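You operate a simulated robot arm through the tools that you are given. There is no shell and no other tool. Be economical: measure what you need, move in short steps, check, and stop when the job is done.

You run a simulated robot arm. Do the job below in one go: nothing can be reset, and whatever is moved stays where it is left.

## Task
Warm the blue-banded mould at the heater, then turn it under the pot.
Fine: switch the mould heater off again; the other moulds stay cold.

The check looks at the end state, three seconds after you hand in, the way a careful person would. Anything else that was tipped, shoved, dropped, spilled or broken makes it a failure.

## Robot
A 7-joint arm with a two-finger parallel gripper, fixed in place. Base frame: the origin is at the foot of the arm, x ahead of it, y to its left, z up; the work surface is at about z = 820. Lengths are in mm, angles in rad, forces in N, time in s.
With the tool pointing down near the work surface it reaches from about 240 to 680 mm from the base axis. Its first joint turns from -1.152 to 1.152 rad. Payload 2.4 kg.
The TCP is the grasp point between the finger pads, 30 mm short of the fingertips. In the tool frame z runs along the fingers and y along their closing line. Largest opening 94 mm; finger width 28, thickness 10; the body of the gripper, 50 by 96 mm, starts 55 mm behind the TCP.
Orientation is told as [roll, pitch, yaw] about the base's x, y, z axes, in that order, counted from this pose: with the fingers straight down and closing along the base's y, the tool's x points along the base's -x, its y along +y and its z along -z.

## Interface
- The arm moves only by the tool play_rows. Its argument "moves" is a list of rows, each a list of 7 numbers: the shift along the tool's x, y, z in units of 30 mm (1.0 is 30 mm), then the turn, a rotation vector about the tool's x, y, z in units of 6 degrees (1.0 is 6 degrees), then the finger opening in mm, from 0 to 94. In form: [[tx, ty, tz, wx, wy, wz, claw], ...]. A call has 1 to 10 rows; each row shifts and turns the commanded pose from where the row before left it, along the tool's axes as they then stand. A call with a number of a shift or a turn outside -1 to 1 is refused whole. Rows are played at 5 a second. More than 50 mm and 0.15 rad between two rows, or a gripper value outside its range, and nothing of the call is played. Where a pose cannot be reached the arm comes as near as it can. A force on the tool above 40 N (or 10 N above the force at the start of the call, whichever is more), or a blocked arm, ends the call early, and 0.2 s more pass. The fingers move at their own pace (about 153 mm/s each) and stop on an object; they squeeze with about 39 N. The grip force told is the motor's: it shows also when the fingers shut on nothing. Time passes only in rows, and 0.2 s behind the last, so rows that do not move let the fingers close. It gives the time, the measured TCP pose, the force on the tool (base axes), the opening and the grip force at its end, in the units of the frame above (readings bear some noise), with the torque about the TCP (base axes, N m) and any sound that the robot's microphone picked up.
- Cameras (640 x 400 px; columns grow to the right, rows downward): "scene" is fixed at [38.1, 468.4, 1466]; the picture's right is [-0.76, -0.65, 0.00], its down [-0.23, 0.27, -0.93] and it looks along [0.61, -0.71, -0.36] (base axes); focal length 310 px, centre (320, 200). "wrist" rides on the gripper at [76, 14, -102] in the tool frame; the picture's right is [-0.18, 0.98, 0.00], its down [-0.75, -0.14, -0.64] and it looks along [-0.63, -0.12, 0.77] (tool axes); focal length 243 px, centre (320, 200). There is no depth. A picture from a camera that has moved, and an enlarged one, comes with that camera's place and axes in the base frame and with its lens.
- grab_frame(camera): a new picture of that camera. It takes no simulated time.
- enlarge(camera, box): a new picture of the part [left, top, right, bottom] of that camera's present view, enlarged. It takes no simulated time.
- hand_in(): hands the job in; it is judged then, once.

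Work in short steps. Places have to be worked out from the pictures, the camera data and where the tool is seen: move nearer, look again, correct. Check each grasp and each placing, and mend what went wrong. You have 120 turns and 76 pictures in all, those below and enlarged ones among them. Open the gripper and draw the arm clear of the work before you hand the job in, unless the task says otherwise; then end with one line.

The tools are called after "Call:" as name(argument=value, ...) on one line, values as JSON. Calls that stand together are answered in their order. play_rows: Moves the arm, as the interface text tells. Its arguments: {"type":"object","properties":{"moves":{"type":"array","items":{"type":"array","items":{"type":"number"}}}},"required":["moves"]} The other tools are called the same way: grab_frame (camera) takes a picture; enlarge (camera, box) takes an enlarged picture of a part of a camera's view; hand_in () hands the job in.

At the start:

```text
clock: 0.0
position: [320.5, -106.6, 1311.4]
ee_rot: [0.001, 0.001, -0.001]
ft_force: [-0.1, 0.2, -0.4]
ft_torque: [0.0, -0.02, -0.01]
finger_gap: 93.7
gripper_force: 0.0
```

scene: 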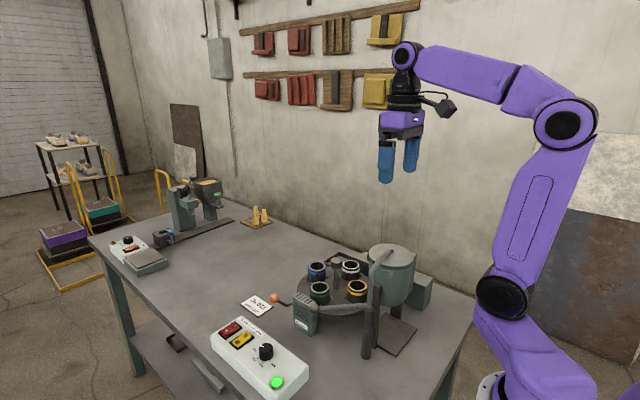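
wrist: 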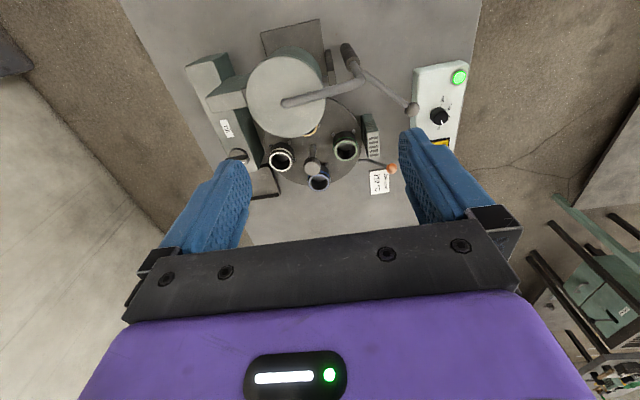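

I look closely at the turntable and the control boxes before moving anything.

Call:
enlarge(camera="scene", box=[200, 230, 450, 400])

Call:
enlarge(camera="wrist", box=[170, 10, 490, 210])

Call:
enlarge(camera="scene", box=[80, 160, 280, 285])

```text
2.35 times, centred on (325, 315) of scene
camera zoom: at [38.1, 468.4, 1466.0], right [-0.76, -0.65, 0.0], down [-0.23, 0.27, -0.93], along [0.61, -0.71, -0.36], focal length 730 px, centre (308, -71)
```

zoom: 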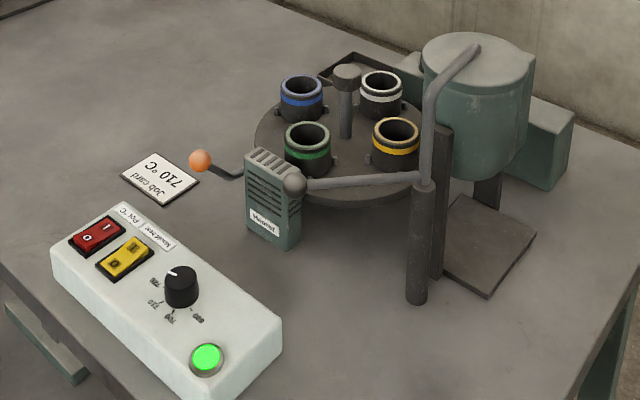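

```text
2.00 times, centred on (330, 110) of wrist
camera zoom: at [244.2, -92.2, 1413.9], right [0.18, 0.98, 0.0], down [0.75, -0.14, 0.64], along [0.63, -0.12, -0.77], focal length 485 px, centre (300, 380)
```

zoom: 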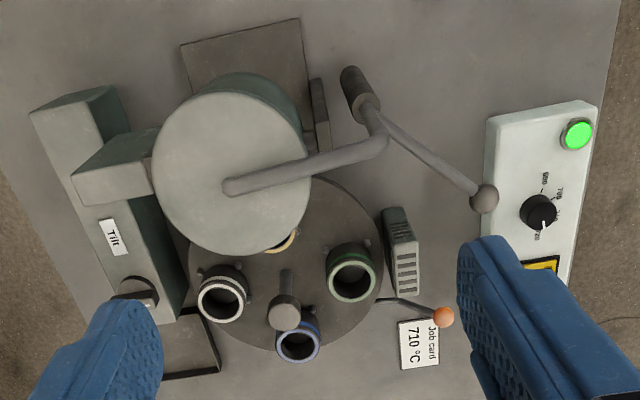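

```text
3.20 times, centred on (180, 222) of scene
camera zoom: at [38.1, 468.4, 1466.0], right [-0.76, -0.65, 0.0], down [-0.23, 0.27, -0.93], along [0.61, -0.71, -0.36], focal length 993 px, centre (768, 128)
```

zoom: 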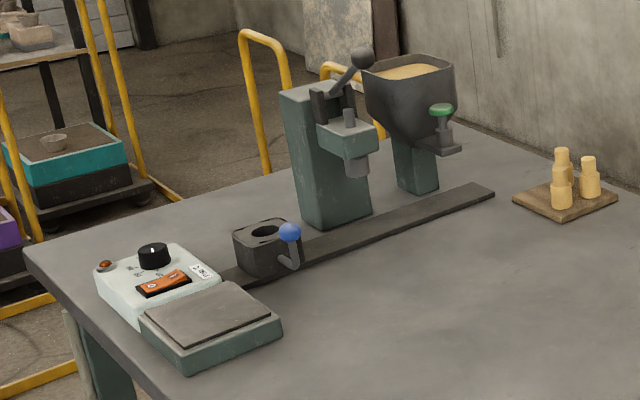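

I zoom in tighter on the orange-ball lever, heater and control box labels.

Call:
enlarge(camera="scene", box=[240, 250, 400, 350])

Call:
enlarge(camera="scene", box=[205, 290, 325, 400])

Call:
enlarge(camera="wrist", box=[250, 90, 410, 200])

```text
4.00 times, centred on (320, 300) of scene
camera zoom: at [38.1, 468.4, 1466.0], right [-0.76, -0.65, 0.0], down [-0.23, 0.27, -0.93], along [0.61, -0.71, -0.36], focal length 1242 px, centre (320, -200)
```

zoom: 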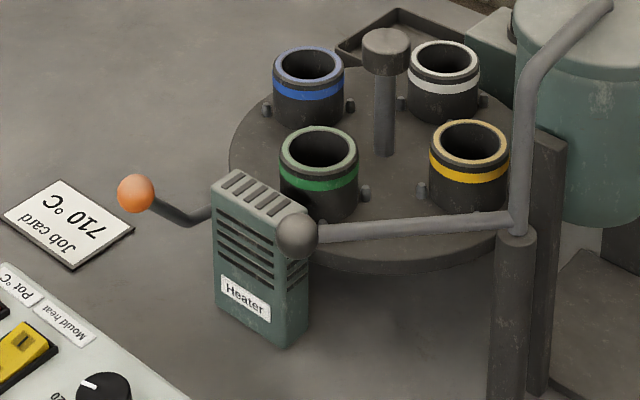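

```text
3.64 times, centred on (265, 345) of scene
camera zoom: at [38.1, 468.4, 1466.0], right [-0.76, -0.65, 0.0], down [-0.23, 0.27, -0.93], along [0.61, -0.71, -0.36], focal length 1129 px, centre (520, -327)
```

zoom: 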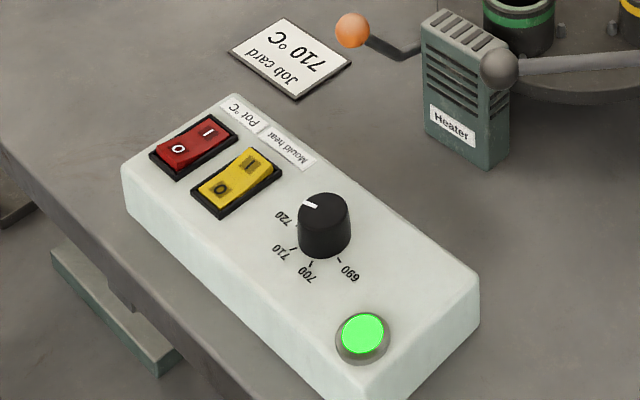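

```text
3.64 times, centred on (330, 145) of wrist
camera zoom: at [244.2, -92.2, 1413.9], right [0.18, 0.98, 0.0], down [0.75, -0.14, 0.64], along [0.63, -0.12, -0.77], focal length 882 px, centre (284, 400)
```

zoom: 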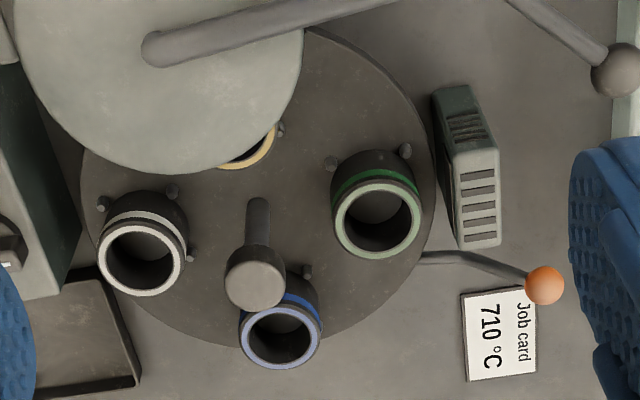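

The rotary plate is centred near (514,-160), radius about 113, with green at the heater (+y), blue at +x, yellow at the pot (-x). I move the camera nearer to see the orange lever and the switches.

Call:
play_rows(moves=[[-0.9, 0.7, 0.85, 0, 0, 0, 94], [-0.9, 0.7, 0.85, 0, 0, 0, 94], [-0.9, 0.7, 0.85, 0, 0, 0, 94], [-0.9, 0.7, 0.85, 0, 0, 0, 94], [-0.9, 0.7, 0.85, 0, 0, 0, 94], [0, 0, 0, 0, 0, 0, 94]])

Call:
grab_frame(camera="wrist")

Call:
grab_frame(camera="scene")

```text
clock: 1.4
position: [456.7, -2.7, 1185.5]
ee_rot: [0.001, 0.001, -0.003]
ft_force: [-0.8, 0.4, -0.1]
ft_torque: [-0.01, -0.02, -0.01]
finger_gap: 94.0
gripper_force: 0.0
```

```text
67 pictures are left
camera wrist: at [379.4, 12.0, 1288.6], right [0.18, 0.98, 0.0], down [0.75, -0.14, 0.64], along [0.63, -0.12, -0.77], focal length 243 px, centre (320, 200)
```

wrist: 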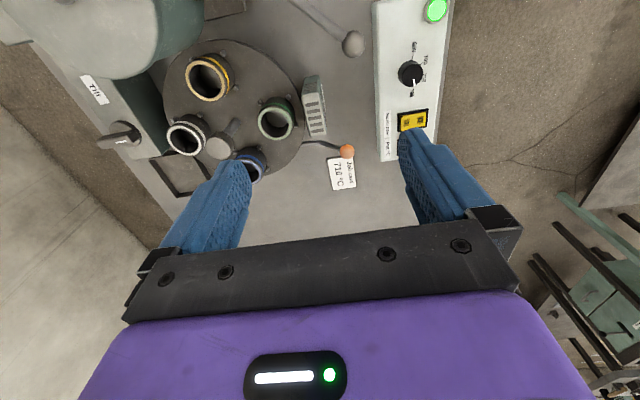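

```text
66 pictures are left
```

scene: 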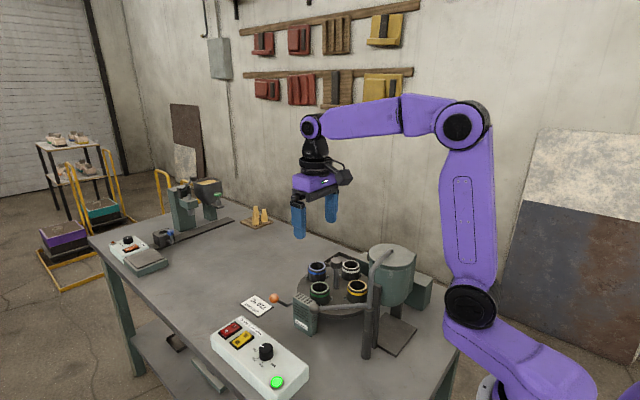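

Call:
enlarge(camera="wrist", box=[270, 60, 370, 200])

Call:
enlarge(camera="wrist", box=[370, 40, 450, 165])

```text
2.86 times, centred on (320, 130) of wrist
camera zoom: at [379.4, 12.0, 1288.6], right [0.18, 0.98, 0.0], down [0.75, -0.14, 0.64], along [0.63, -0.12, -0.77], focal length 693 px, centre (320, 400)
```

zoom: 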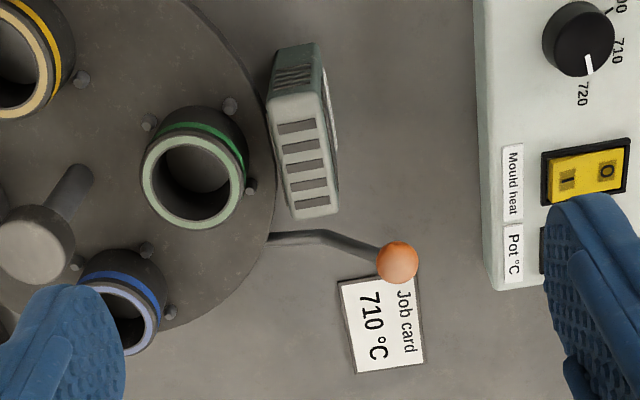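

```text
3.20 times, centred on (410, 102) of wrist
camera zoom: at [379.4, 12.0, 1288.6], right [0.18, 0.98, 0.0], down [0.75, -0.14, 0.64], along [0.63, -0.12, -0.77], focal length 776 px, centre (32, 512)
```

zoom: 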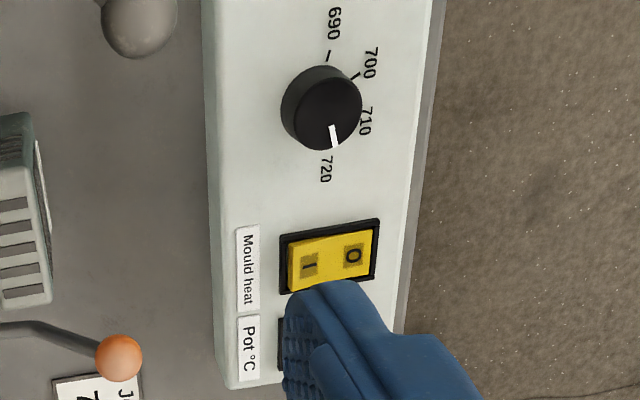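

Call:
enlarge(camera="scene", box=[212, 312, 262, 352])

```text
10.00 times, centred on (237, 332) of scene
camera zoom: at [38.1, 468.4, 1466.0], right [-0.76, -0.65, 0.0], down [-0.23, 0.27, -0.93], along [0.61, -0.71, -0.36], focal length 3104 px, centre (1150, -1120)
```

zoom: 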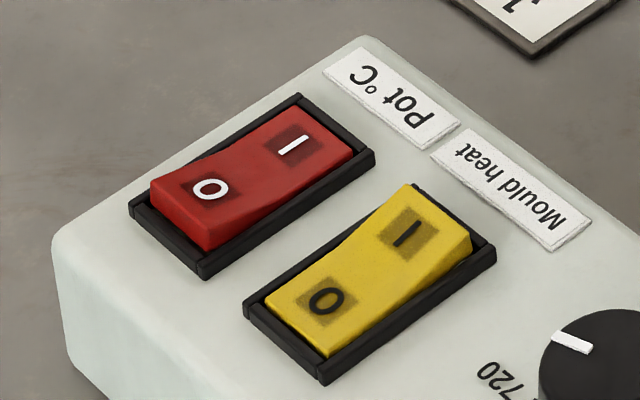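

The rockers are clear: red (pot) is on, yellow (mould heat) is off with its I end near (574,128,874). Next I turn the gripper 90° so it closes along x and go above the orange ball (~(590,18,909)) to test what it does.

Call:
play_rows(moves=[[0, 0, 0.2, 0, 0, 1, 60], [0, 0, 0.2, 0, 0, 1, 60], [0, 0, 0.2, 0, 0, 1, 60], [0, 0, 0.2, 0, 0, 1, 60], [0, 0, 0.2, 0, 0, 1, 60], [0, 0, 0.2, 0, 0, 1, 60], [0, 0, 0.2, 0, 0, 1, 60], [0, 0, 0.2, 0, 0, 1, 60], [0, 0, 0.2, 0, 0, 1, 60], [0, 0, 0.2, 0, 0, 1, 60]])

Call:
play_rows(moves=[[0, 0, 0.1, 0, 0, 1, 60], [0, 0, 0.1, 0, 0, 1, 60], [0, 0, 0.1, 0, 0, 1, 60], [0, 0, 0.1, 0, 0, 1, 60], [0, 0, 0.1, 0, 0, 1, 60], [0.25, 1, 0.4, 0, 0, 0, 60], [0.25, 1, 0.4, 0, 0, 0, 60], [0.1, 1, 0.4, 0, 0, 0, 60], [0.1, 1, 0.4, 0, 0, 0, 60], [0, 0.4, 0.4, 0, 0, 0, 60]])

Call:
grab_frame(camera="wrist")

```text
clock: 3.6
position: [455.7, -2.2, 1122.3]
ee_rot: [0.0, 0.0, -1.048]
ft_force: [-0.1, -0.2, 0.1]
ft_torque: [0.0, -0.04, -0.02]
finger_gap: 60.0
gripper_force: 0.1
```

```text
clock: 5.8
position: [587.5, 21.4, 1048.0]
ee_rot: [0.001, 0.0, -1.57]
ft_force: [0.0, 0.9, 0.2]
ft_torque: [0.02, 0.0, 0.02]
finger_gap: 59.9
gripper_force: 0.1
```

```text
62 pictures are left
camera wrist: at [601.9, 97.7, 1151.2], right [0.98, -0.18, 0.0], down [-0.14, -0.75, 0.64], along [-0.12, -0.63, -0.77], focal length 243 px, centre (320, 200)
```

wrist: 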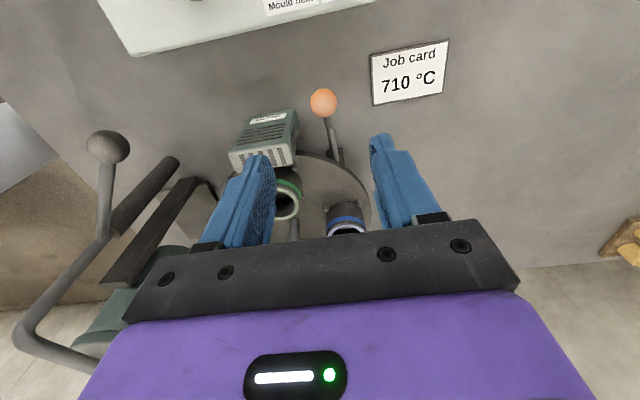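

Call:
enlarge(camera="wrist", box=[220, 70, 400, 240])

```text
2.35 times, centred on (310, 155) of wrist
camera zoom: at [601.9, 97.7, 1151.2], right [0.98, -0.18, 0.0], down [-0.14, -0.75, 0.64], along [-0.12, -0.63, -0.77], focal length 571 px, centre (344, 306)
```

zoom: 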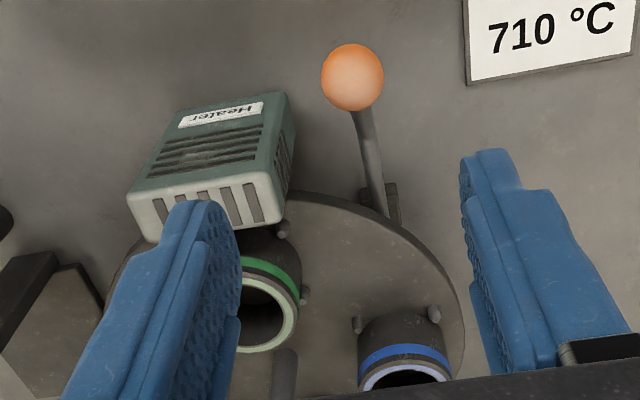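

The ball is confirmed at (590,20,909) and a small bracket block sits at its foot. I lower with the fingers straddling the ball and look closer.

Call:
play_rows(moves=[[0, 0.1, 0.9, 0, 0, 0, 60], [0, 0, 0.9, 0, 0, 0, 60], [0, 0, 0.9, 0, 0, 0, 60], [0, 0, 0.9, 0, 0, 0, 60], [0, 0, 0.7, 0, 0, 0, 60], [0, 0, 0, 0, 0, 0, 60]])

Call:
grab_frame(camera="wrist")

Call:
enlarge(camera="scene", box=[220, 240, 420, 360])

```text
clock: 7.2
position: [589.8, 17.9, 918.0]
ee_rot: [0.0, 0.0, -1.57]
ft_force: [-0.8, -0.2, -0.6]
ft_torque: [-0.01, 0.02, 0.03]
finger_gap: 60.0
gripper_force: 0.0
```

```text
60 pictures are left
camera wrist: at [604.1, 94.8, 1021.9], right [0.98, -0.18, 0.0], down [-0.14, -0.75, 0.64], along [-0.12, -0.63, -0.77], focal length 243 px, centre (320, 200)
```

wrist: 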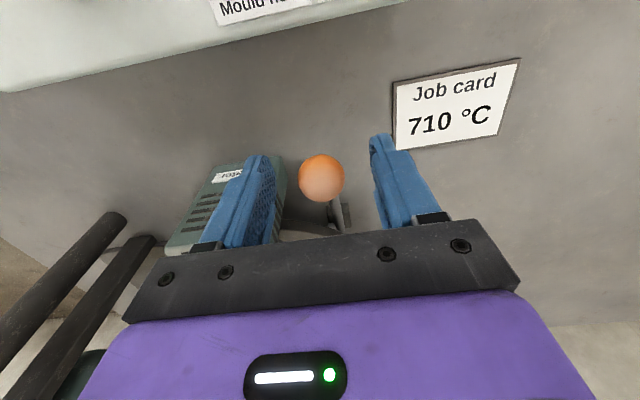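

```text
3.20 times, centred on (320, 300) of scene
camera zoom: at [38.1, 468.4, 1466.0], right [-0.76, -0.65, 0.0], down [-0.23, 0.27, -0.93], along [0.61, -0.71, -0.36], focal length 993 px, centre (320, -120)
```

zoom: 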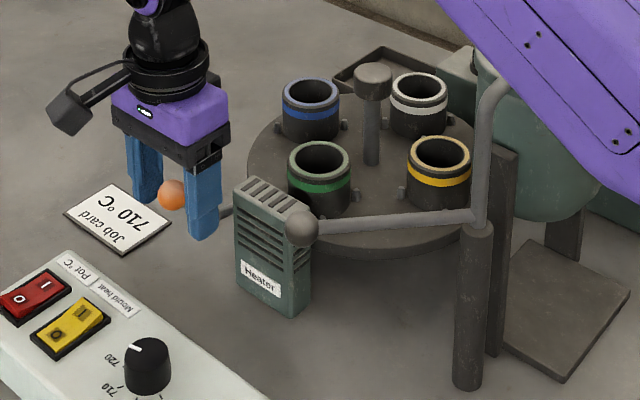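

The fingers straddle the ball; I close on it and read the grip.

Call:
play_rows(moves=[[0, 0, 0.2, 0, 0, 0, 20], [0, 0, 0, 0, 0, 0, 20], [0, 0, 0, 0, 0, 0, 20]])

Call:
play_rows(moves=[[0, 0, -0.2, 0, 0, 0, 20], [0, 0, -0.2, 0, 0, 0, 20], [0, 0, 0, 0, 0, 0, 20]])

```text
clock: 8.0
position: [591.1, 20.6, 913.2]
ee_rot: [0.004, -0.001, -1.568]
ft_force: [4.0, 5.2, 14.4]
ft_torque: [-1.04, -0.02, 0.04]
finger_gap: 25.4
gripper_force: 44.9
```

```text
clock: 8.8
position: [591.2, 17.0, 922.5]
ee_rot: [-0.002, -0.001, -1.573]
ft_force: [17.5, -0.5, -31.2]
ft_torque: [-0.09, -0.08, -0.06]
finger_gap: 25.1
gripper_force: 45.1
```

Lifting meets a stiff reaction (31 N). I return and try sideways, +x (away from the heater).

Call:
play_rows(moves=[[0, 0, 0.3, 0, 0, 0, 20], [0, 0.2, 0, 0, 0, 0, 20], [0, 0.2, 0, 0, 0, 0, 20], [0, 0, 0, 0, 0, 0, 20]])

Call:
enlarge(camera="scene", box=[220, 240, 420, 360])

```text
clock: 9.6
position: [591.0, 21.6, 913.5]
ee_rot: [-0.036, -0.001, -1.566]
ft_force: [-9.3, 1.8, 9.9]
ft_torque: [-0.77, 0.14, 0.01]
finger_gap: 25.4
gripper_force: 44.8
stopped in row 3: the force on the tool passed its limit at 52 N (the readings are from after the stop); the commanded pose is now the measured one
```

```text
3.20 times, centred on (320, 300) of scene
camera zoom: at [37.7, 468.5, 1466.0], right [-0.76, -0.65, 0.0], down [-0.23, 0.27, -0.93], along [0.61, -0.71, -0.36], focal length 993 px, centre (320, -120)
```

zoom: 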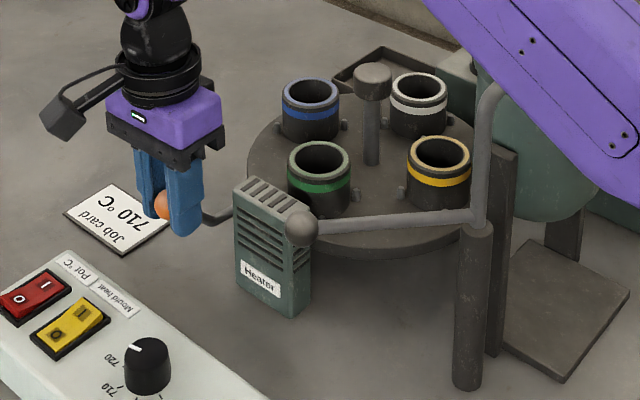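

Sideways is rigid, but the lift readings follow an arc (y −3.6, z +9), so the lever pivots vertically at its bracket. I lift further along that arc and watch.

Call:
play_rows(moves=[[-0.08, 0, -0.2, 0, 0, 0, 20], [-0.08, 0, -0.2, 0, 0, 0, 20], [-0.1, 0, -0.2, 0, 0, 0, 20], [-0.1, 0, -0.2, 0, 0, 0, 20], [0, 0, 0, 0, 0, 0, 20]])

Call:
enlarge(camera="scene", box=[220, 240, 420, 360])

```text
clock: 10.8
position: [592.1, 13.6, 935.8]
ee_rot: [-0.036, 0.003, -1.564]
ft_force: [-5.1, 17.8, -24.6]
ft_torque: [0.25, 0.09, -0.01]
finger_gap: 25.5
gripper_force: 44.5
```

```text
3.20 times, centred on (320, 300) of scene
camera zoom: at [38.4, 468.9, 1465.8], right [-0.76, -0.65, 0.0], down [-0.23, 0.27, -0.93], along [0.61, -0.71, -0.36], focal length 993 px, centre (320, -120)
```

zoom: 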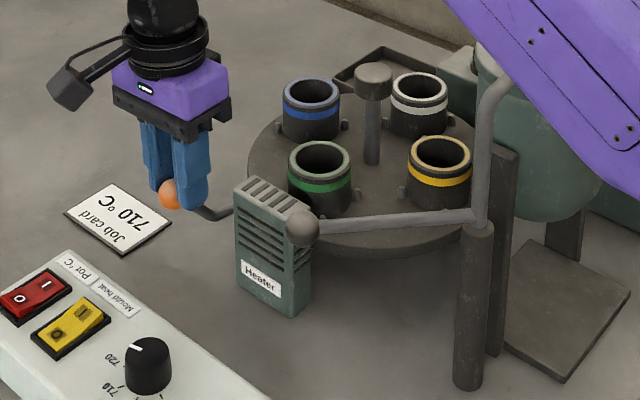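

The ball's picture place suggests it was 10 mm lower while I held it at z 913, and up is the stop; so it is a press-down lever. I regrip at the ball's centre and press down.

Call:
play_rows(moves=[[0, 0, 0, 0, 0, 0, 50], [0.2, 0, 0.4, 0, 0, 0, 50], [0, 0, 0.4, 0, 0, 0, 50], [0, 0, 0, 0, 0, 0, 20], [0, 0, 0, 0, 0, 0, 20], [0, 0, 0, 0, 0, 0, 20]])

Call:
play_rows(moves=[[0.05, 0, 0.2, 0, 0, 0, 20], [0.05, 0, 0.2, 0, 0, 0, 20], [0.05, 0, 0.2, 0, 0, 0, 20], [0, 0, 0, 0, 0, 0, 20]])

Call:
enlarge(camera="scene", box=[220, 240, 420, 360])

```text
clock: 12.2
position: [591.6, 17.2, 913.1]
ee_rot: [-0.035, 0.0, -1.565]
ft_force: [-11.7, 4.6, 1.2]
ft_torque: [0.13, 0.14, 0.13]
finger_gap: 25.4
gripper_force: 45.0
```

```text
clock: 13.2
position: [590.2, 24.9, 896.2]
ee_rot: [-0.032, 0.002, -1.564]
ft_force: [-16.1, 20.6, 18.6]
ft_torque: [-0.98, 0.04, 0.0]
finger_gap: 25.1
gripper_force: 45.6
```

```text
3.20 times, centred on (320, 300) of scene
camera zoom: at [37.2, 469.0, 1465.8], right [-0.76, -0.65, 0.0], down [-0.23, 0.27, -0.94], along [0.61, -0.71, -0.35], focal length 993 px, centre (320, -120)
```

zoom: 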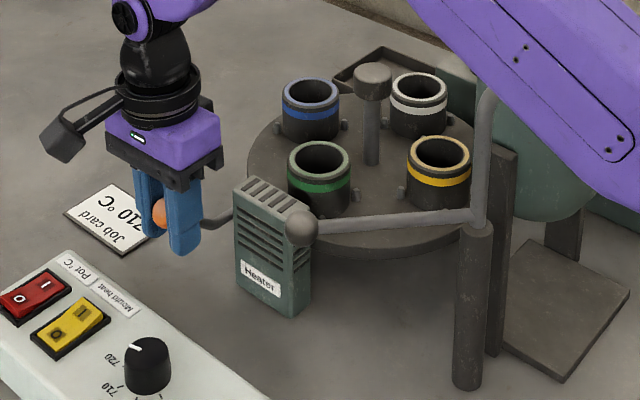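

The lever goes down with a light spring. I press further.

Call:
play_rows(moves=[[0.05, 0, 0.2, 0, 0, 0, 20], [0.02, 0, 0.2, 0, 0, 0, 20], [0, 0, 0.2, 0, 0, 0, 20], [0, 0, 0.2, 0, 0, 0, 20], [0, 0, 0, 0, 0, 0, 20]])

Call:
enlarge(camera="scene", box=[220, 240, 420, 360])

Call:
grab_frame(camera="wrist")

```text
clock: 14.4
position: [591.0, 27.0, 871.2]
ee_rot: [-0.032, 0.001, -1.563]
ft_force: [-13.4, 22.0, 13.6]
ft_torque: [-1.09, -0.06, 0.01]
finger_gap: 28.3
gripper_force: 44.9
```

```text
3.20 times, centred on (320, 300) of scene
camera zoom: at [37.5, 469.0, 1465.8], right [-0.76, -0.65, 0.0], down [-0.23, 0.27, -0.93], along [0.61, -0.71, -0.35], focal length 993 px, centre (320, -120)
```

zoom: 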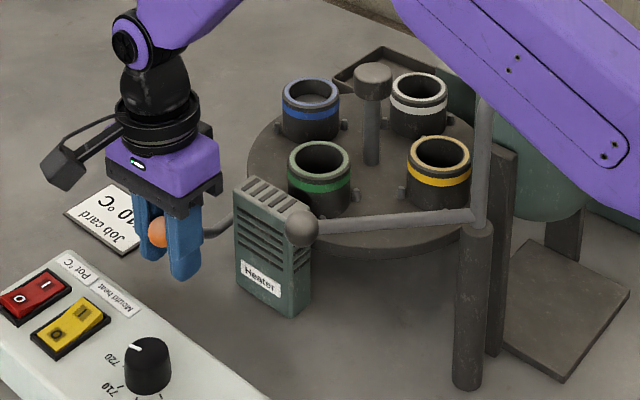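

```text
54 pictures are left
camera wrist: at [607.4, 103.3, 974.0], right [0.98, -0.18, -0.03], down [-0.11, -0.76, 0.65], along [-0.14, -0.63, -0.76], focal length 243 px, centre (320, 200)
```

wrist: 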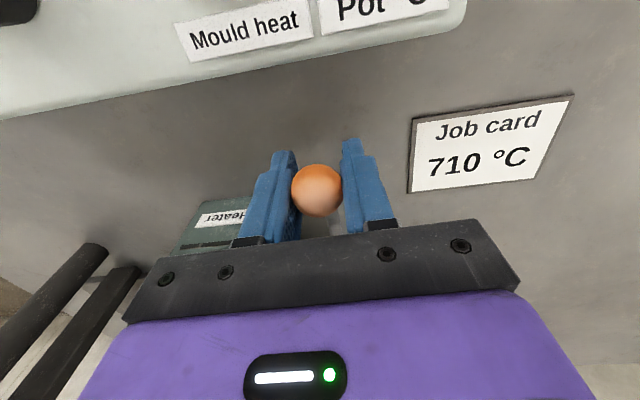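

The lever stops about 20 mm down. I release and see whether it stays down.

Call:
play_rows(moves=[[0, 0, 0, 0, 0, 0, 50], [0, 0, -0.5, 0, 0, 0, 60], [0, 0, -0.9, 0, 0, 0, 60], [0, 0, -0.9, 0, 0, 0, 60], [0, 0, -0.9, 0, 0, 0, 60], [0, 0, -0.5, 0, 0, 0, 60]])

Call:
enlarge(camera="scene", box=[220, 240, 420, 360])

```text
clock: 15.8
position: [594.9, 23.3, 981.7]
ee_rot: [-0.032, 0.001, -1.568]
ft_force: [0.7, -0.2, 0.4]
ft_torque: [-0.01, -0.01, -0.01]
finger_gap: 60.0
gripper_force: 0.0
```

```text
3.20 times, centred on (320, 300) of scene
camera zoom: at [38.1, 468.4, 1466.0], right [-0.76, -0.65, 0.0], down [-0.23, 0.27, -0.93], along [0.61, -0.71, -0.36], focal length 993 px, centre (320, -120)
```

zoom: 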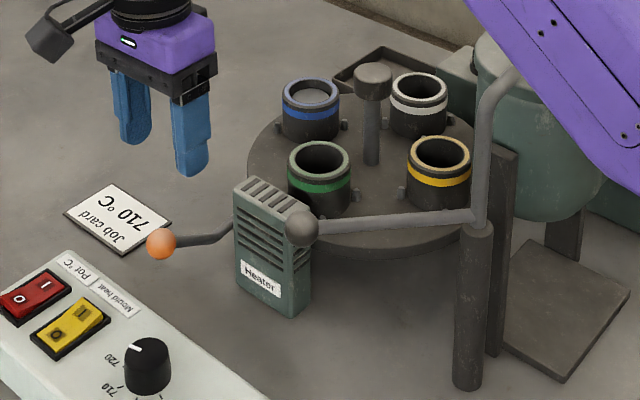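

It stays down, so it is a lock lever, now released. The blue mould's inside looks different, so I look closer.

Call:
enlarge(camera="scene", box=[290, 250, 370, 310])

Call:
grab_frame(camera="wrist")

```text
6.67 times, centred on (330, 280) of scene
camera zoom: at [38.1, 468.4, 1466.0], right [-0.76, -0.65, 0.0], down [-0.23, 0.27, -0.93], along [0.61, -0.71, -0.36], focal length 2070 px, centre (253, -333)
```

zoom: 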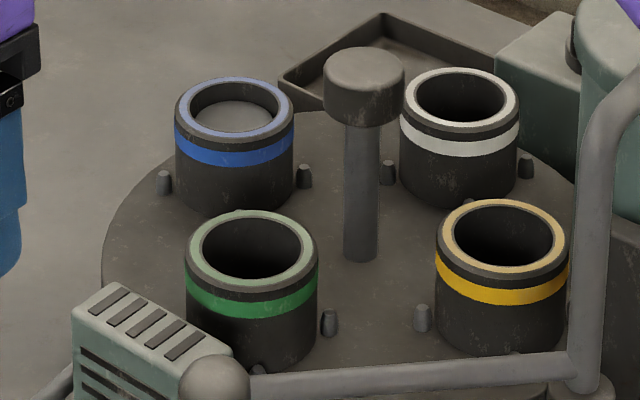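

```text
51 pictures are left
camera wrist: at [611.8, 99.7, 1084.8], right [0.98, -0.18, -0.03], down [-0.12, -0.75, 0.65], along [-0.14, -0.63, -0.76], focal length 243 px, centre (320, 200)
```

wrist: 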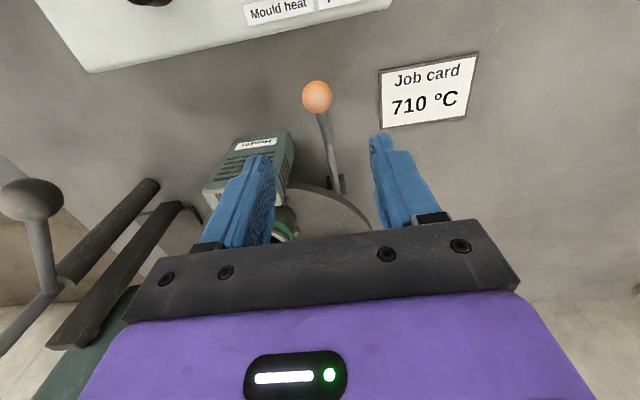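

The lever is an ejector: it has raised the bottom plug in the blue mould. I must lift it back up. The ball is now at about (590,34,866); I straddle it, grip and lift along the arc.

Call:
play_rows(moves=[[0.35, -0.15, 0.6, 0, 0.3, 0, 60], [0, 0, 1, 0, 0, 0, 60], [0, 0, 1, 0, 0, 0, 60], [0, 0, 0.9, 0, 0, 0, 60], [0, 0, 0.45, 0, 0, 0, 60], [0, 0, 0, 0, 0, 0, 20], [0, 0, 0, 0, 0, 0, 20], [0, 0, 0, 0, 0, 0, 20]])

Call:
grab_frame(camera="wrist")

```text
clock: 17.6
position: [587.4, 37.1, 863.8]
ee_rot: [-0.027, 0.035, -1.569]
ft_force: [18.6, -0.5, 1.7]
ft_torque: [-0.26, 0.09, 0.0]
finger_gap: 30.6
gripper_force: 8.9
```

```text
50 pictures are left
camera wrist: at [604.8, 110.0, 969.3], right [0.98, -0.18, -0.03], down [-0.12, -0.77, 0.62], along [-0.14, -0.61, -0.78], focal length 243 px, centre (320, 200)
```

wrist: 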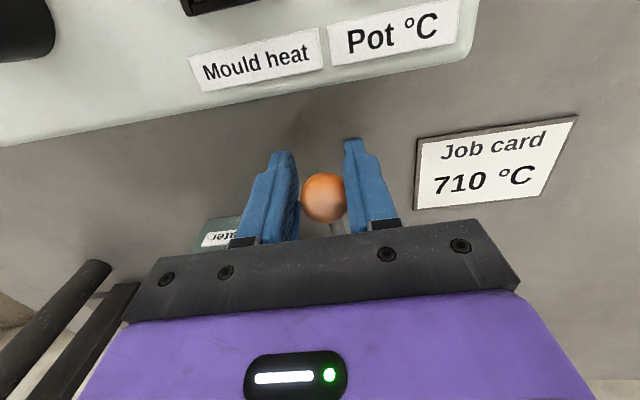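

The ball sits nearer the +x finger; I center, finish the grip, and lift.

Call:
play_rows(moves=[[0, 0.1, 0, -0.27, -0.3, 0, 20], [0, 0, 0, 0, 0, 0, 20], [0, 0, 0, 0, 0, 0, 20]])

Call:
play_rows(moves=[[0, 0, -0.25, 0, 0, 0, 20], [-0.03, 0, -0.25, 0, 0, 0, 20], [-0.06, 0, -0.25, 0, 0, 0, 20], [-0.08, 0, -0.25, 0, 0, 0, 20], [0, 0, 0, 0, 0, 0, 20]])

Call:
enlarge(camera="scene", box=[220, 240, 420, 360])

```text
clock: 18.4
position: [589.1, 36.6, 863.6]
ee_rot: [-0.003, 0.004, -1.567]
ft_force: [13.9, 1.7, -1.4]
ft_torque: [0.2, 0.1, 0.02]
finger_gap: 28.4
gripper_force: 7.7
```

```text
clock: 19.6
position: [590.0, 30.9, 894.7]
ee_rot: [-0.001, 0.002, -1.569]
ft_force: [14.8, -4.3, -2.3]
ft_torque: [0.07, 0.04, 0.03]
finger_gap: 27.9
gripper_force: 6.5
```

```text
3.20 times, centred on (320, 300) of scene
camera zoom: at [38.5, 468.3, 1466.0], right [-0.76, -0.65, 0.0], down [-0.23, 0.27, -0.93], along [0.61, -0.71, -0.36], focal length 993 px, centre (320, -120)
```

zoom: 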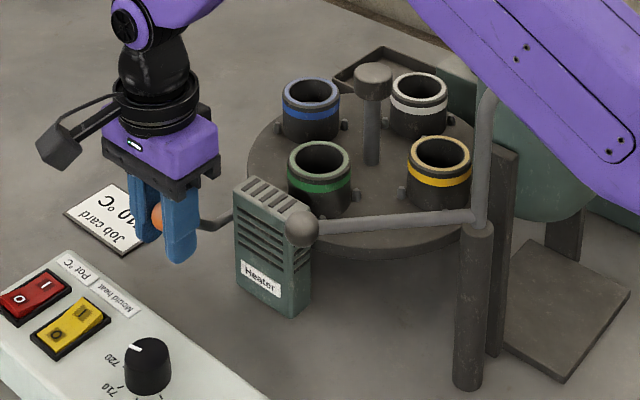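

The plug sank back in. I continue lifting to the lever's original rest (ball z≈909).

Call:
play_rows(moves=[[-0.06, 0, -0.2, 0, 0, 0, 20], [-0.08, 0, -0.2, 0, 0, 0, 20], [-0.08, 0, -0.2, 0, 0, 0, 20], [-0.08, 0, -0.2, 0, 0, 0, 20], [0, 0, 0, 0, 0, 0, 20]])

Call:
play_rows(moves=[[0, 0, 0, 0, 0, 0, 60], [0, 0, -0.5, 0, 0, 0, 60], [0, 0, -0.9, 0, 0, 0, 60], [0, 0, -0.9, 0, 0, 0, 60]])

Call:
enlarge(camera="scene", box=[220, 240, 420, 360])

```text
clock: 20.8
position: [589.9, 23.9, 919.8]
ee_rot: [-0.002, 0.002, -1.566]
ft_force: [14.0, -2.2, -3.2]
ft_torque: [0.04, 0.0, 0.07]
finger_gap: 28.1
gripper_force: 7.0
```

```text
clock: 21.8
position: [590.6, 22.9, 986.9]
ee_rot: [-0.003, 0.003, -1.569]
ft_force: [-0.2, -0.5, -0.2]
ft_torque: [-0.02, 0.02, 0.03]
finger_gap: 59.9
gripper_force: 0.0
```

```text
3.20 times, centred on (320, 300) of scene
camera zoom: at [38.1, 468.4, 1466.0], right [-0.76, -0.65, 0.0], down [-0.23, 0.27, -0.93], along [0.61, -0.71, -0.36], focal length 993 px, centre (320, -120)
```

zoom: 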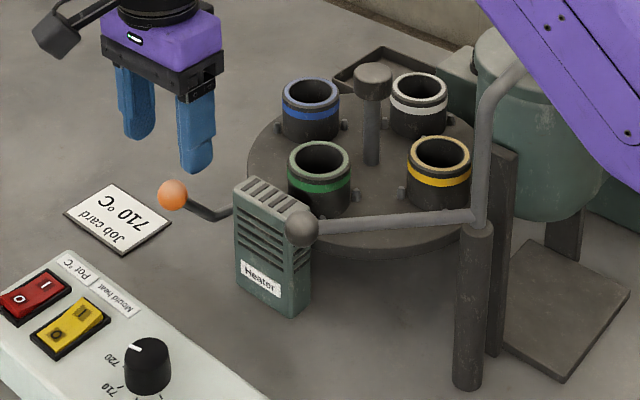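

The lever is back as it was. The centre post with the cap is the likely way to turn the plate; I rise and move over it to locate it precisely.

Call:
play_rows(moves=[[0, 0, -0.9, 0, 0, 0, 70], [0, 0, -0.9, 0, 0, 0, 70], [0, 0, -0.8, 0, 0, 0, 70], [-1, -0.42, 0, 0, 0, 0, 70], [-1, -0.42, 0, 0, 0, 0, 70], [-1, -0.42, 0, 0, 0, 0, 70], [-1, -0.42, 0, 0, 0, 0, 70], [-1, -0.42, 0, 0, 0, 0, 70], [-1, -0.42, 0, 0, 0, 0, 70], [0, 0, 0, 0, 0, 0, 70]])

Call:
grab_frame(camera="wrist")

Call:
grab_frame(camera="scene")

```text
clock: 24.0
position: [514.0, -157.7, 1065.0]
ee_rot: [-0.003, 0.0, -1.569]
ft_force: [-0.5, -0.2, -0.3]
ft_torque: [-0.02, -0.02, -0.02]
finger_gap: 70.2
gripper_force: 0.1
```

```text
47 pictures are left
camera wrist: at [528.2, -81.5, 1168.7], right [0.98, -0.18, 0.0], down [-0.14, -0.75, 0.64], along [-0.12, -0.63, -0.77], focal length 243 px, centre (320, 200)
```

wrist: 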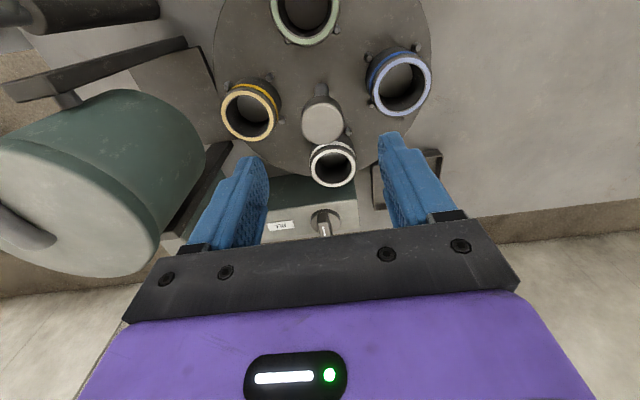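

```text
46 pictures are left
```

scene: 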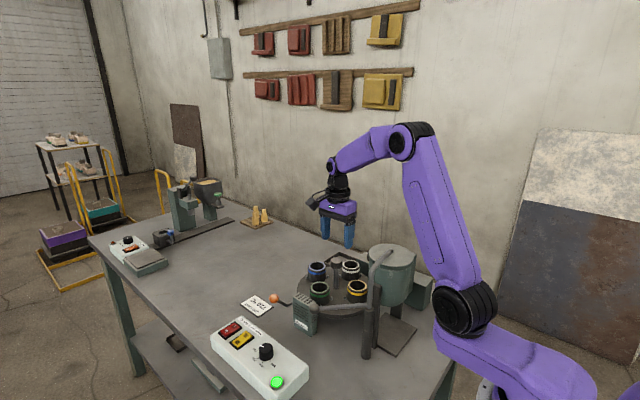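

The knob and plate axis come out at (515,-159), cap top about z 980. I turn the tool to yaw ≈ -2.4 first so a 90° counter-clockwise turn keeps the camera away from the pot.

Call:
play_rows(moves=[[0, 0, 0, 0, 0, 1, 50], [0, 0, 0, 0, 0, 1, 50], [0, 0, 0, 0, 0, 1, 50], [0, 0, 0, 0, 0, 1, 50], [0, 0, 0, 0, 0, 1, 50], [0, 0, 0, 0, 0, 1, 50], [0, 0, 0, 0, 0, 1, 50], [0, 0, 0, 0, 0, 1, 50], [0, 0, 0, 0, 0, 0, 50]])

Call:
grab_frame(camera="wrist")

```text
clock: 26.0
position: [515.4, -157.9, 1065.1]
ee_rot: [-0.003, 0.0, -2.407]
ft_force: [-0.5, -0.9, -0.2]
ft_torque: [0.01, 0.02, 0.01]
finger_gap: 49.9
gripper_force: 0.1
```

```text
45 pictures are left
camera wrist: at [581.5, -117.5, 1168.2], right [0.52, -0.85, 0.0], down [-0.65, -0.4, 0.64], along [-0.55, -0.33, -0.77], focal length 243 px, centre (320, 200)
```

wrist: 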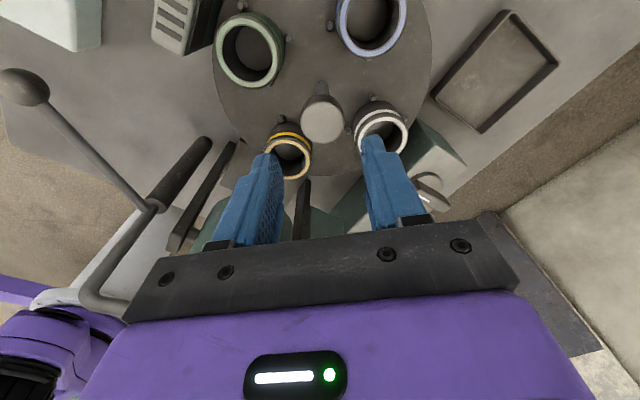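

The knob sits centred under the fingers. I descend to z≈968 around the cap with the fingers open 50.

Call:
play_rows(moves=[[0, 0, 0.8, 0, 0, 0, 50], [0, 0, 0.8, 0, 0, 0, 50], [0, 0, 0.8, 0, 0, 0, 50], [0, 0, 0.8, 0, 0, 0, 50], [0, 0, 0, 0, 0, 0, 50]])

Call:
enlarge(camera="scene", box=[270, 220, 430, 340])

Call:
grab_frame(camera="wrist")

```text
clock: 27.2
position: [516.1, -155.7, 969.8]
ee_rot: [-0.004, -0.003, -2.405]
ft_force: [0.2, -0.2, -0.3]
ft_torque: [0.01, 0.01, 0.01]
finger_gap: 50.1
gripper_force: 0.2
```

```text
3.33 times, centred on (350, 280) of scene
camera zoom: at [38.1, 468.4, 1466.0], right [-0.76, -0.65, 0.0], down [-0.23, 0.27, -0.93], along [0.61, -0.71, -0.36], focal length 1035 px, centre (220, -67)
```

zoom: 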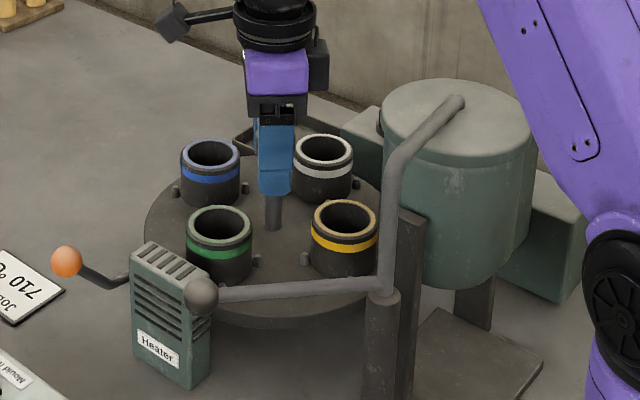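

```text
43 pictures are left
camera wrist: at [581.7, -116.1, 1072.3], right [0.52, -0.85, 0.0], down [-0.65, -0.4, 0.64], along [-0.55, -0.34, -0.77], focal length 243 px, centre (320, 200)
```

wrist: 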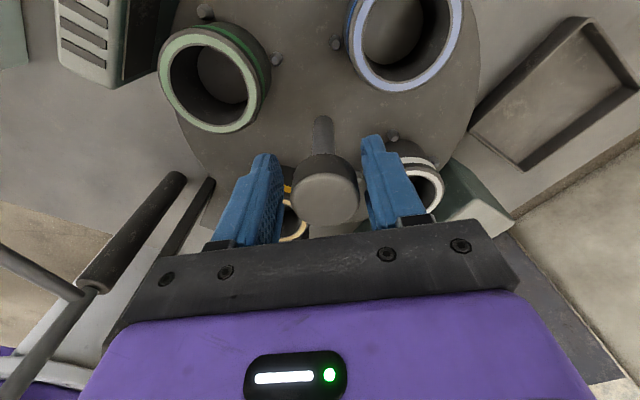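

The cap is between the fingers. I grip it and check the reading.

Call:
play_rows(moves=[[0, 0, 0, 0, 0, 0, 25], [0, 0, 0, 0, 0, 0, 25], [0, 0, 0, 0, 0, 0, 25]])

Call:
play_rows(moves=[[0, 0, 0, 0, 0, -0.6, 25], [0, 0, 0, 0, 0, -0.6, 25], [0, 0, 0, 0, 0, -0.6, 25]])

Call:
enlarge(camera="scene", box=[270, 220, 430, 340])

```text
clock: 28.0
position: [516.6, -159.9, 969.4]
ee_rot: [0.001, -0.001, -2.407]
ft_force: [11.9, -14.7, -5.9]
ft_torque: [0.36, -0.5, 0.15]
finger_gap: 35.6
gripper_force: 44.4
```

```text
clock: 28.8
position: [515.7, -158.6, 970.2]
ee_rot: [0.002, 0.001, -2.217]
ft_force: [13.9, -18.6, 3.4]
ft_torque: [-0.81, 0.65, -0.03]
finger_gap: 35.5
gripper_force: 45.3
```

```text
3.33 times, centred on (350, 280) of scene
camera zoom: at [38.4, 468.0, 1466.1], right [-0.76, -0.65, 0.0], down [-0.23, 0.27, -0.93], along [0.61, -0.71, -0.36], focal length 1035 px, centre (220, -67)
```

zoom: 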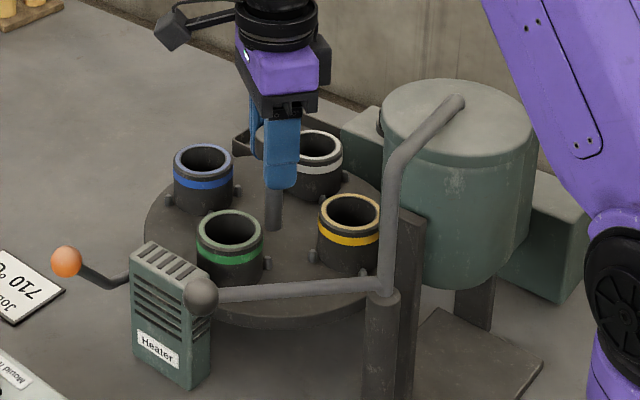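

The plate turns with the knob. I continue counter-clockwise, with a small centring shift.

Call:
play_rows(moves=[[-0.08, 0.08, 0, 0, 0, -0.9, 25], [0, 0, 0, 0, 0, -0.9, 25], [0, 0, 0, 0, 0, -0.9, 25], [0, 0, 0, 0, 0, -0.9, 25], [0, 0, 0, 0, 0, -0.9, 25], [0, 0, 0, 0, 0, -0.9, 25], [0, 0, 0, 0, 0, -0.9, 25], [0, 0, 0, 0, 0, -0.9, 25], [0, 0, 0, 0, 0, -0.9, 25], [0, 0, 0, 0, 0, -0.9, 25]])

Call:
play_rows(moves=[[0, 0, 0, 0, 0, -0.9, 25], [0, 0, 0, 0, 0, -0.9, 25], [0, 0, 0, 0, 0, -0.9, 25], [0, 0, 0, 0, 0, -0.9, 25], [0, 0, 0, 0, 0, -0.6, 25], [0, 0, 0, 0, 0, 0, 25]])

Call:
enlarge(camera="scene", box=[270, 220, 430, 340])

```text
clock: 31.0
position: [514.6, -158.7, 970.3]
ee_rot: [-0.003, 0.003, -1.27]
ft_force: [0.7, 18.9, 24.4]
ft_torque: [-0.22, -0.08, -0.03]
finger_gap: 35.3
gripper_force: 45.2
```

```text
clock: 32.4
position: [514.8, -159.9, 968.9]
ee_rot: [-0.003, 0.005, -0.831]
ft_force: [-7.4, 22.5, 15.4]
ft_torque: [-0.18, -0.19, 0.1]
finger_gap: 35.4
gripper_force: 45.0
```

```text
3.33 times, centred on (350, 280) of scene
camera zoom: at [37.6, 469.2, 1465.7], right [-0.76, -0.65, 0.0], down [-0.23, 0.27, -0.93], along [0.61, -0.71, -0.35], focal length 1035 px, centre (220, -67)
```

zoom: 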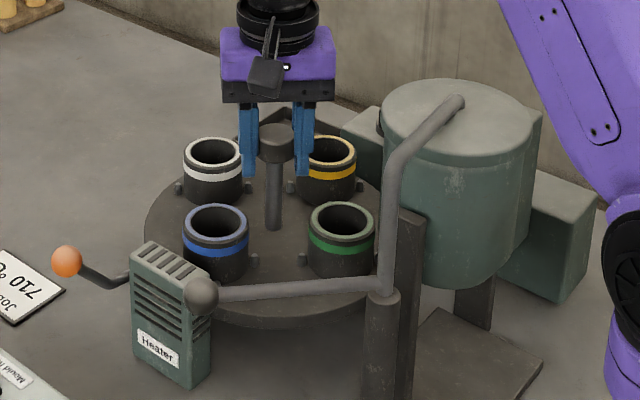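

Blue is at the heater but appears about 3–4° short of where green stood. I turn a bit more and compare.

Call:
play_rows(moves=[[0, 0, 0, 0, 0, -0.6, 25], [0, 0, 0, 0, 0, 0, 25]])

Call:
play_rows(moves=[[0, 0, 0, 0, 0, 0, 50], [0, 0, 0, 0, 0, 0, 50], [0, 0, -0.9, 0, 0, 0, 50], [0, 0, -0.9, 0, 0, 0, 50], [0, 0, -0.9, 0, 0, 0, 50], [0, 0, -0.3, 0, 0, 0, 50]])

Call:
enlarge(camera="scene", box=[240, 250, 400, 350])

```text
clock: 33.0
position: [515.0, -158.8, 968.4]
ee_rot: [-0.004, 0.006, -0.77]
ft_force: [-7.6, 20.6, 3.2]
ft_torque: [-0.43, -0.48, -0.05]
finger_gap: 35.2
gripper_force: 45.7
```

```text
clock: 34.4
position: [516.7, -162.1, 1060.3]
ee_rot: [-0.002, 0.004, -0.771]
ft_force: [-0.4, 0.2, -0.2]
ft_torque: [0.0, -0.01, 0.0]
finger_gap: 50.4
gripper_force: 0.0
```

```text
4.00 times, centred on (320, 300) of scene
camera zoom: at [38.1, 468.4, 1466.0], right [-0.76, -0.65, 0.0], down [-0.23, 0.27, -0.93], along [0.61, -0.71, -0.36], focal length 1242 px, centre (320, -200)
```

zoom: 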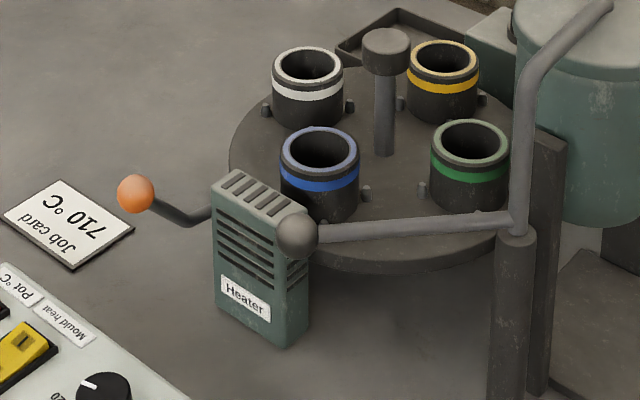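

The layout now matches the original stations exactly, with blue at the heater. Next I move to the yellow rocker with closed fingers, staying high.

Call:
play_rows(moves=[[0.588, 0.911, 0, 0, 0, 0, 0], [0.588, 0.911, 0, 0, 0, 0, 0], [0.588, 0.911, 0, 0, 0, 0, 0], [0.588, 0.911, 0, 0, 0, 0, 0], [0.588, 0.911, 0, 0, 0, 0, 0], [0.588, 0.911, 0, 0, 0, 0, 0], [0.588, 0.911, 0, 0, 0, 0, 0], [0.588, 0.911, 0, 0, 0, 0, 0], [0.588, 0.911, 0, 0, 0, 0, 0]])

Call:
play_rows(moves=[[0, 0, 0.3, 0, 0, -0.92, 0], [0, 0, 0.3, 0, 0, -0.92, 0], [0, 0, 0.3, 0, 0, -0.92, 0], [0, 0, 0.3, 0, 0, -0.92, 0], [0, 0, 0.3, 0, 0, -0.92, 0], [0, 0, 0.3, 0, 0, -0.92, 0], [0, 0, 0.3, 0, 0, -0.92, 0], [0, 0, 0.3, 0, 0, -0.92, 0], [0, 0, 0, 0, 0, 0, 0]])

Call:
grab_frame(camera="wrist")

Call:
enlarge(camera="scene", box=[200, 240, 320, 390])

```text
clock: 36.4
position: [572.0, 127.1, 1061.0]
ee_rot: [-0.002, 0.004, -0.772]
ft_force: [-0.6, -0.6, -0.1]
ft_torque: [-0.01, 0.01, 0.02]
finger_gap: 0.0
gripper_force: 32.7
```

```text
clock: 38.4
position: [572.5, 126.7, 986.4]
ee_rot: [0.002, 0.004, 0.001]
ft_force: [1.3, -0.4, 0.7]
ft_torque: [-0.01, -0.02, 0.01]
finger_gap: 0.0
gripper_force: 32.6
```

```text
39 pictures are left
camera wrist: at [496.3, 140.3, 1090.3], right [0.18, 0.98, 0.0], down [0.76, -0.14, 0.64], along [0.63, -0.12, -0.77], focal length 243 px, centre (320, 200)
```

wrist: 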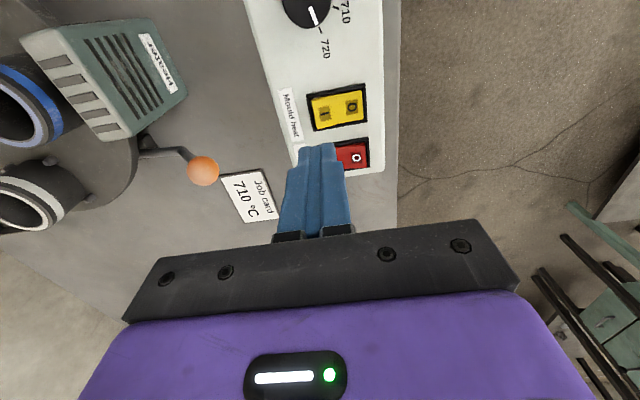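

```text
2.67 times, centred on (260, 315) of scene
camera zoom: at [38.1, 468.4, 1466.0], right [-0.76, -0.65, 0.0], down [-0.23, 0.27, -0.93], along [0.61, -0.71, -0.36], focal length 828 px, centre (480, -107)
```

zoom: 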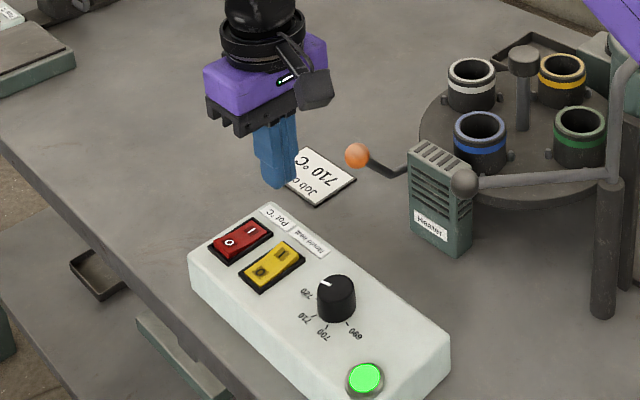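

The tips are right over the I end at (575,127). I descend to just above, then press in small steps.

Call:
play_rows(moves=[[-0.06, -0.05, 0.8, 0, 0, 0, 0], [0, 0, 0.8, 0, 0, 0, 0], [0, 0, 0.8, 0, 0, 0, 0], [0, 0, 0.2, 0, 0, 0, 0], [0, 0, 0.15, 0, 0, 0, 0], [0, 0, 0.15, 0, 0, 0, 0], [0, 0, 0.1, 0, 0, 0, 0]])

Call:
enlarge(camera="scene", box=[205, 290, 285, 370])

```text
clock: 40.0
position: [575.2, 123.0, 901.2]
ee_rot: [0.003, 0.002, -0.004]
ft_force: [-7.8, -1.0, 11.5]
ft_torque: [0.07, 0.16, 0.06]
finger_gap: 0.2
gripper_force: 32.7
stopped in row 7: the force on the tool passed its limit at 46 N (the readings are from after the stop); the commanded pose is now the measured one
```

```text
5.00 times, centred on (245, 330) of scene
camera zoom: at [37.7, 468.3, 1466.0], right [-0.76, -0.65, 0.0], down [-0.23, 0.27, -0.93], along [0.61, -0.71, -0.36], focal length 1552 px, centre (695, -450)
```

zoom: 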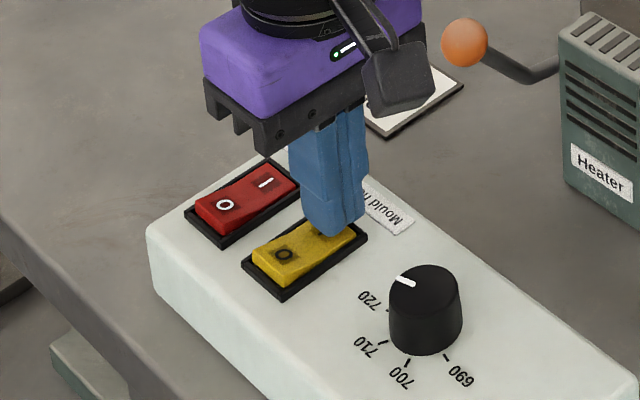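

The O end now looks raised. I back off upward and verify the switch and heater.

Call:
play_rows(moves=[[0, 0, -0.5, 0, 0, 0, 0], [0, 0, -0.8, 0, 0, 0, 0], [0, 0, -0.5, 0, 0, 0, 0]])

Call:
enlarge(camera="scene", box=[205, 250, 365, 370])

```text
clock: 40.8
position: [574.8, 123.4, 955.5]
ee_rot: [0.002, 0.005, -0.002]
ft_force: [-0.4, 0.2, 0.0]
ft_torque: [0.02, 0.0, -0.03]
finger_gap: 0.0
gripper_force: 33.0
```

```text
3.33 times, centred on (285, 310) of scene
camera zoom: at [38.1, 468.4, 1466.0], right [-0.76, -0.65, 0.0], down [-0.23, 0.27, -0.93], along [0.61, -0.71, -0.36], focal length 1035 px, centre (437, -167)
```

zoom: 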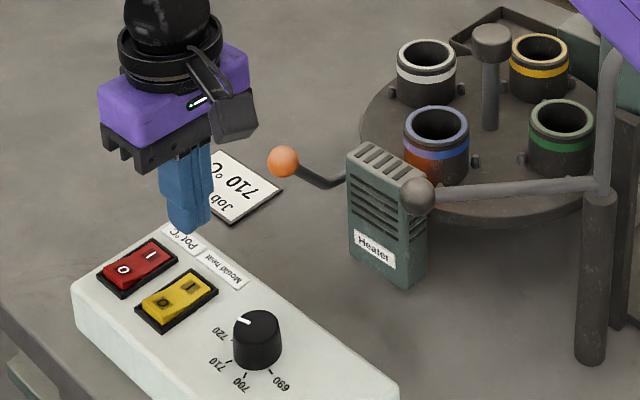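

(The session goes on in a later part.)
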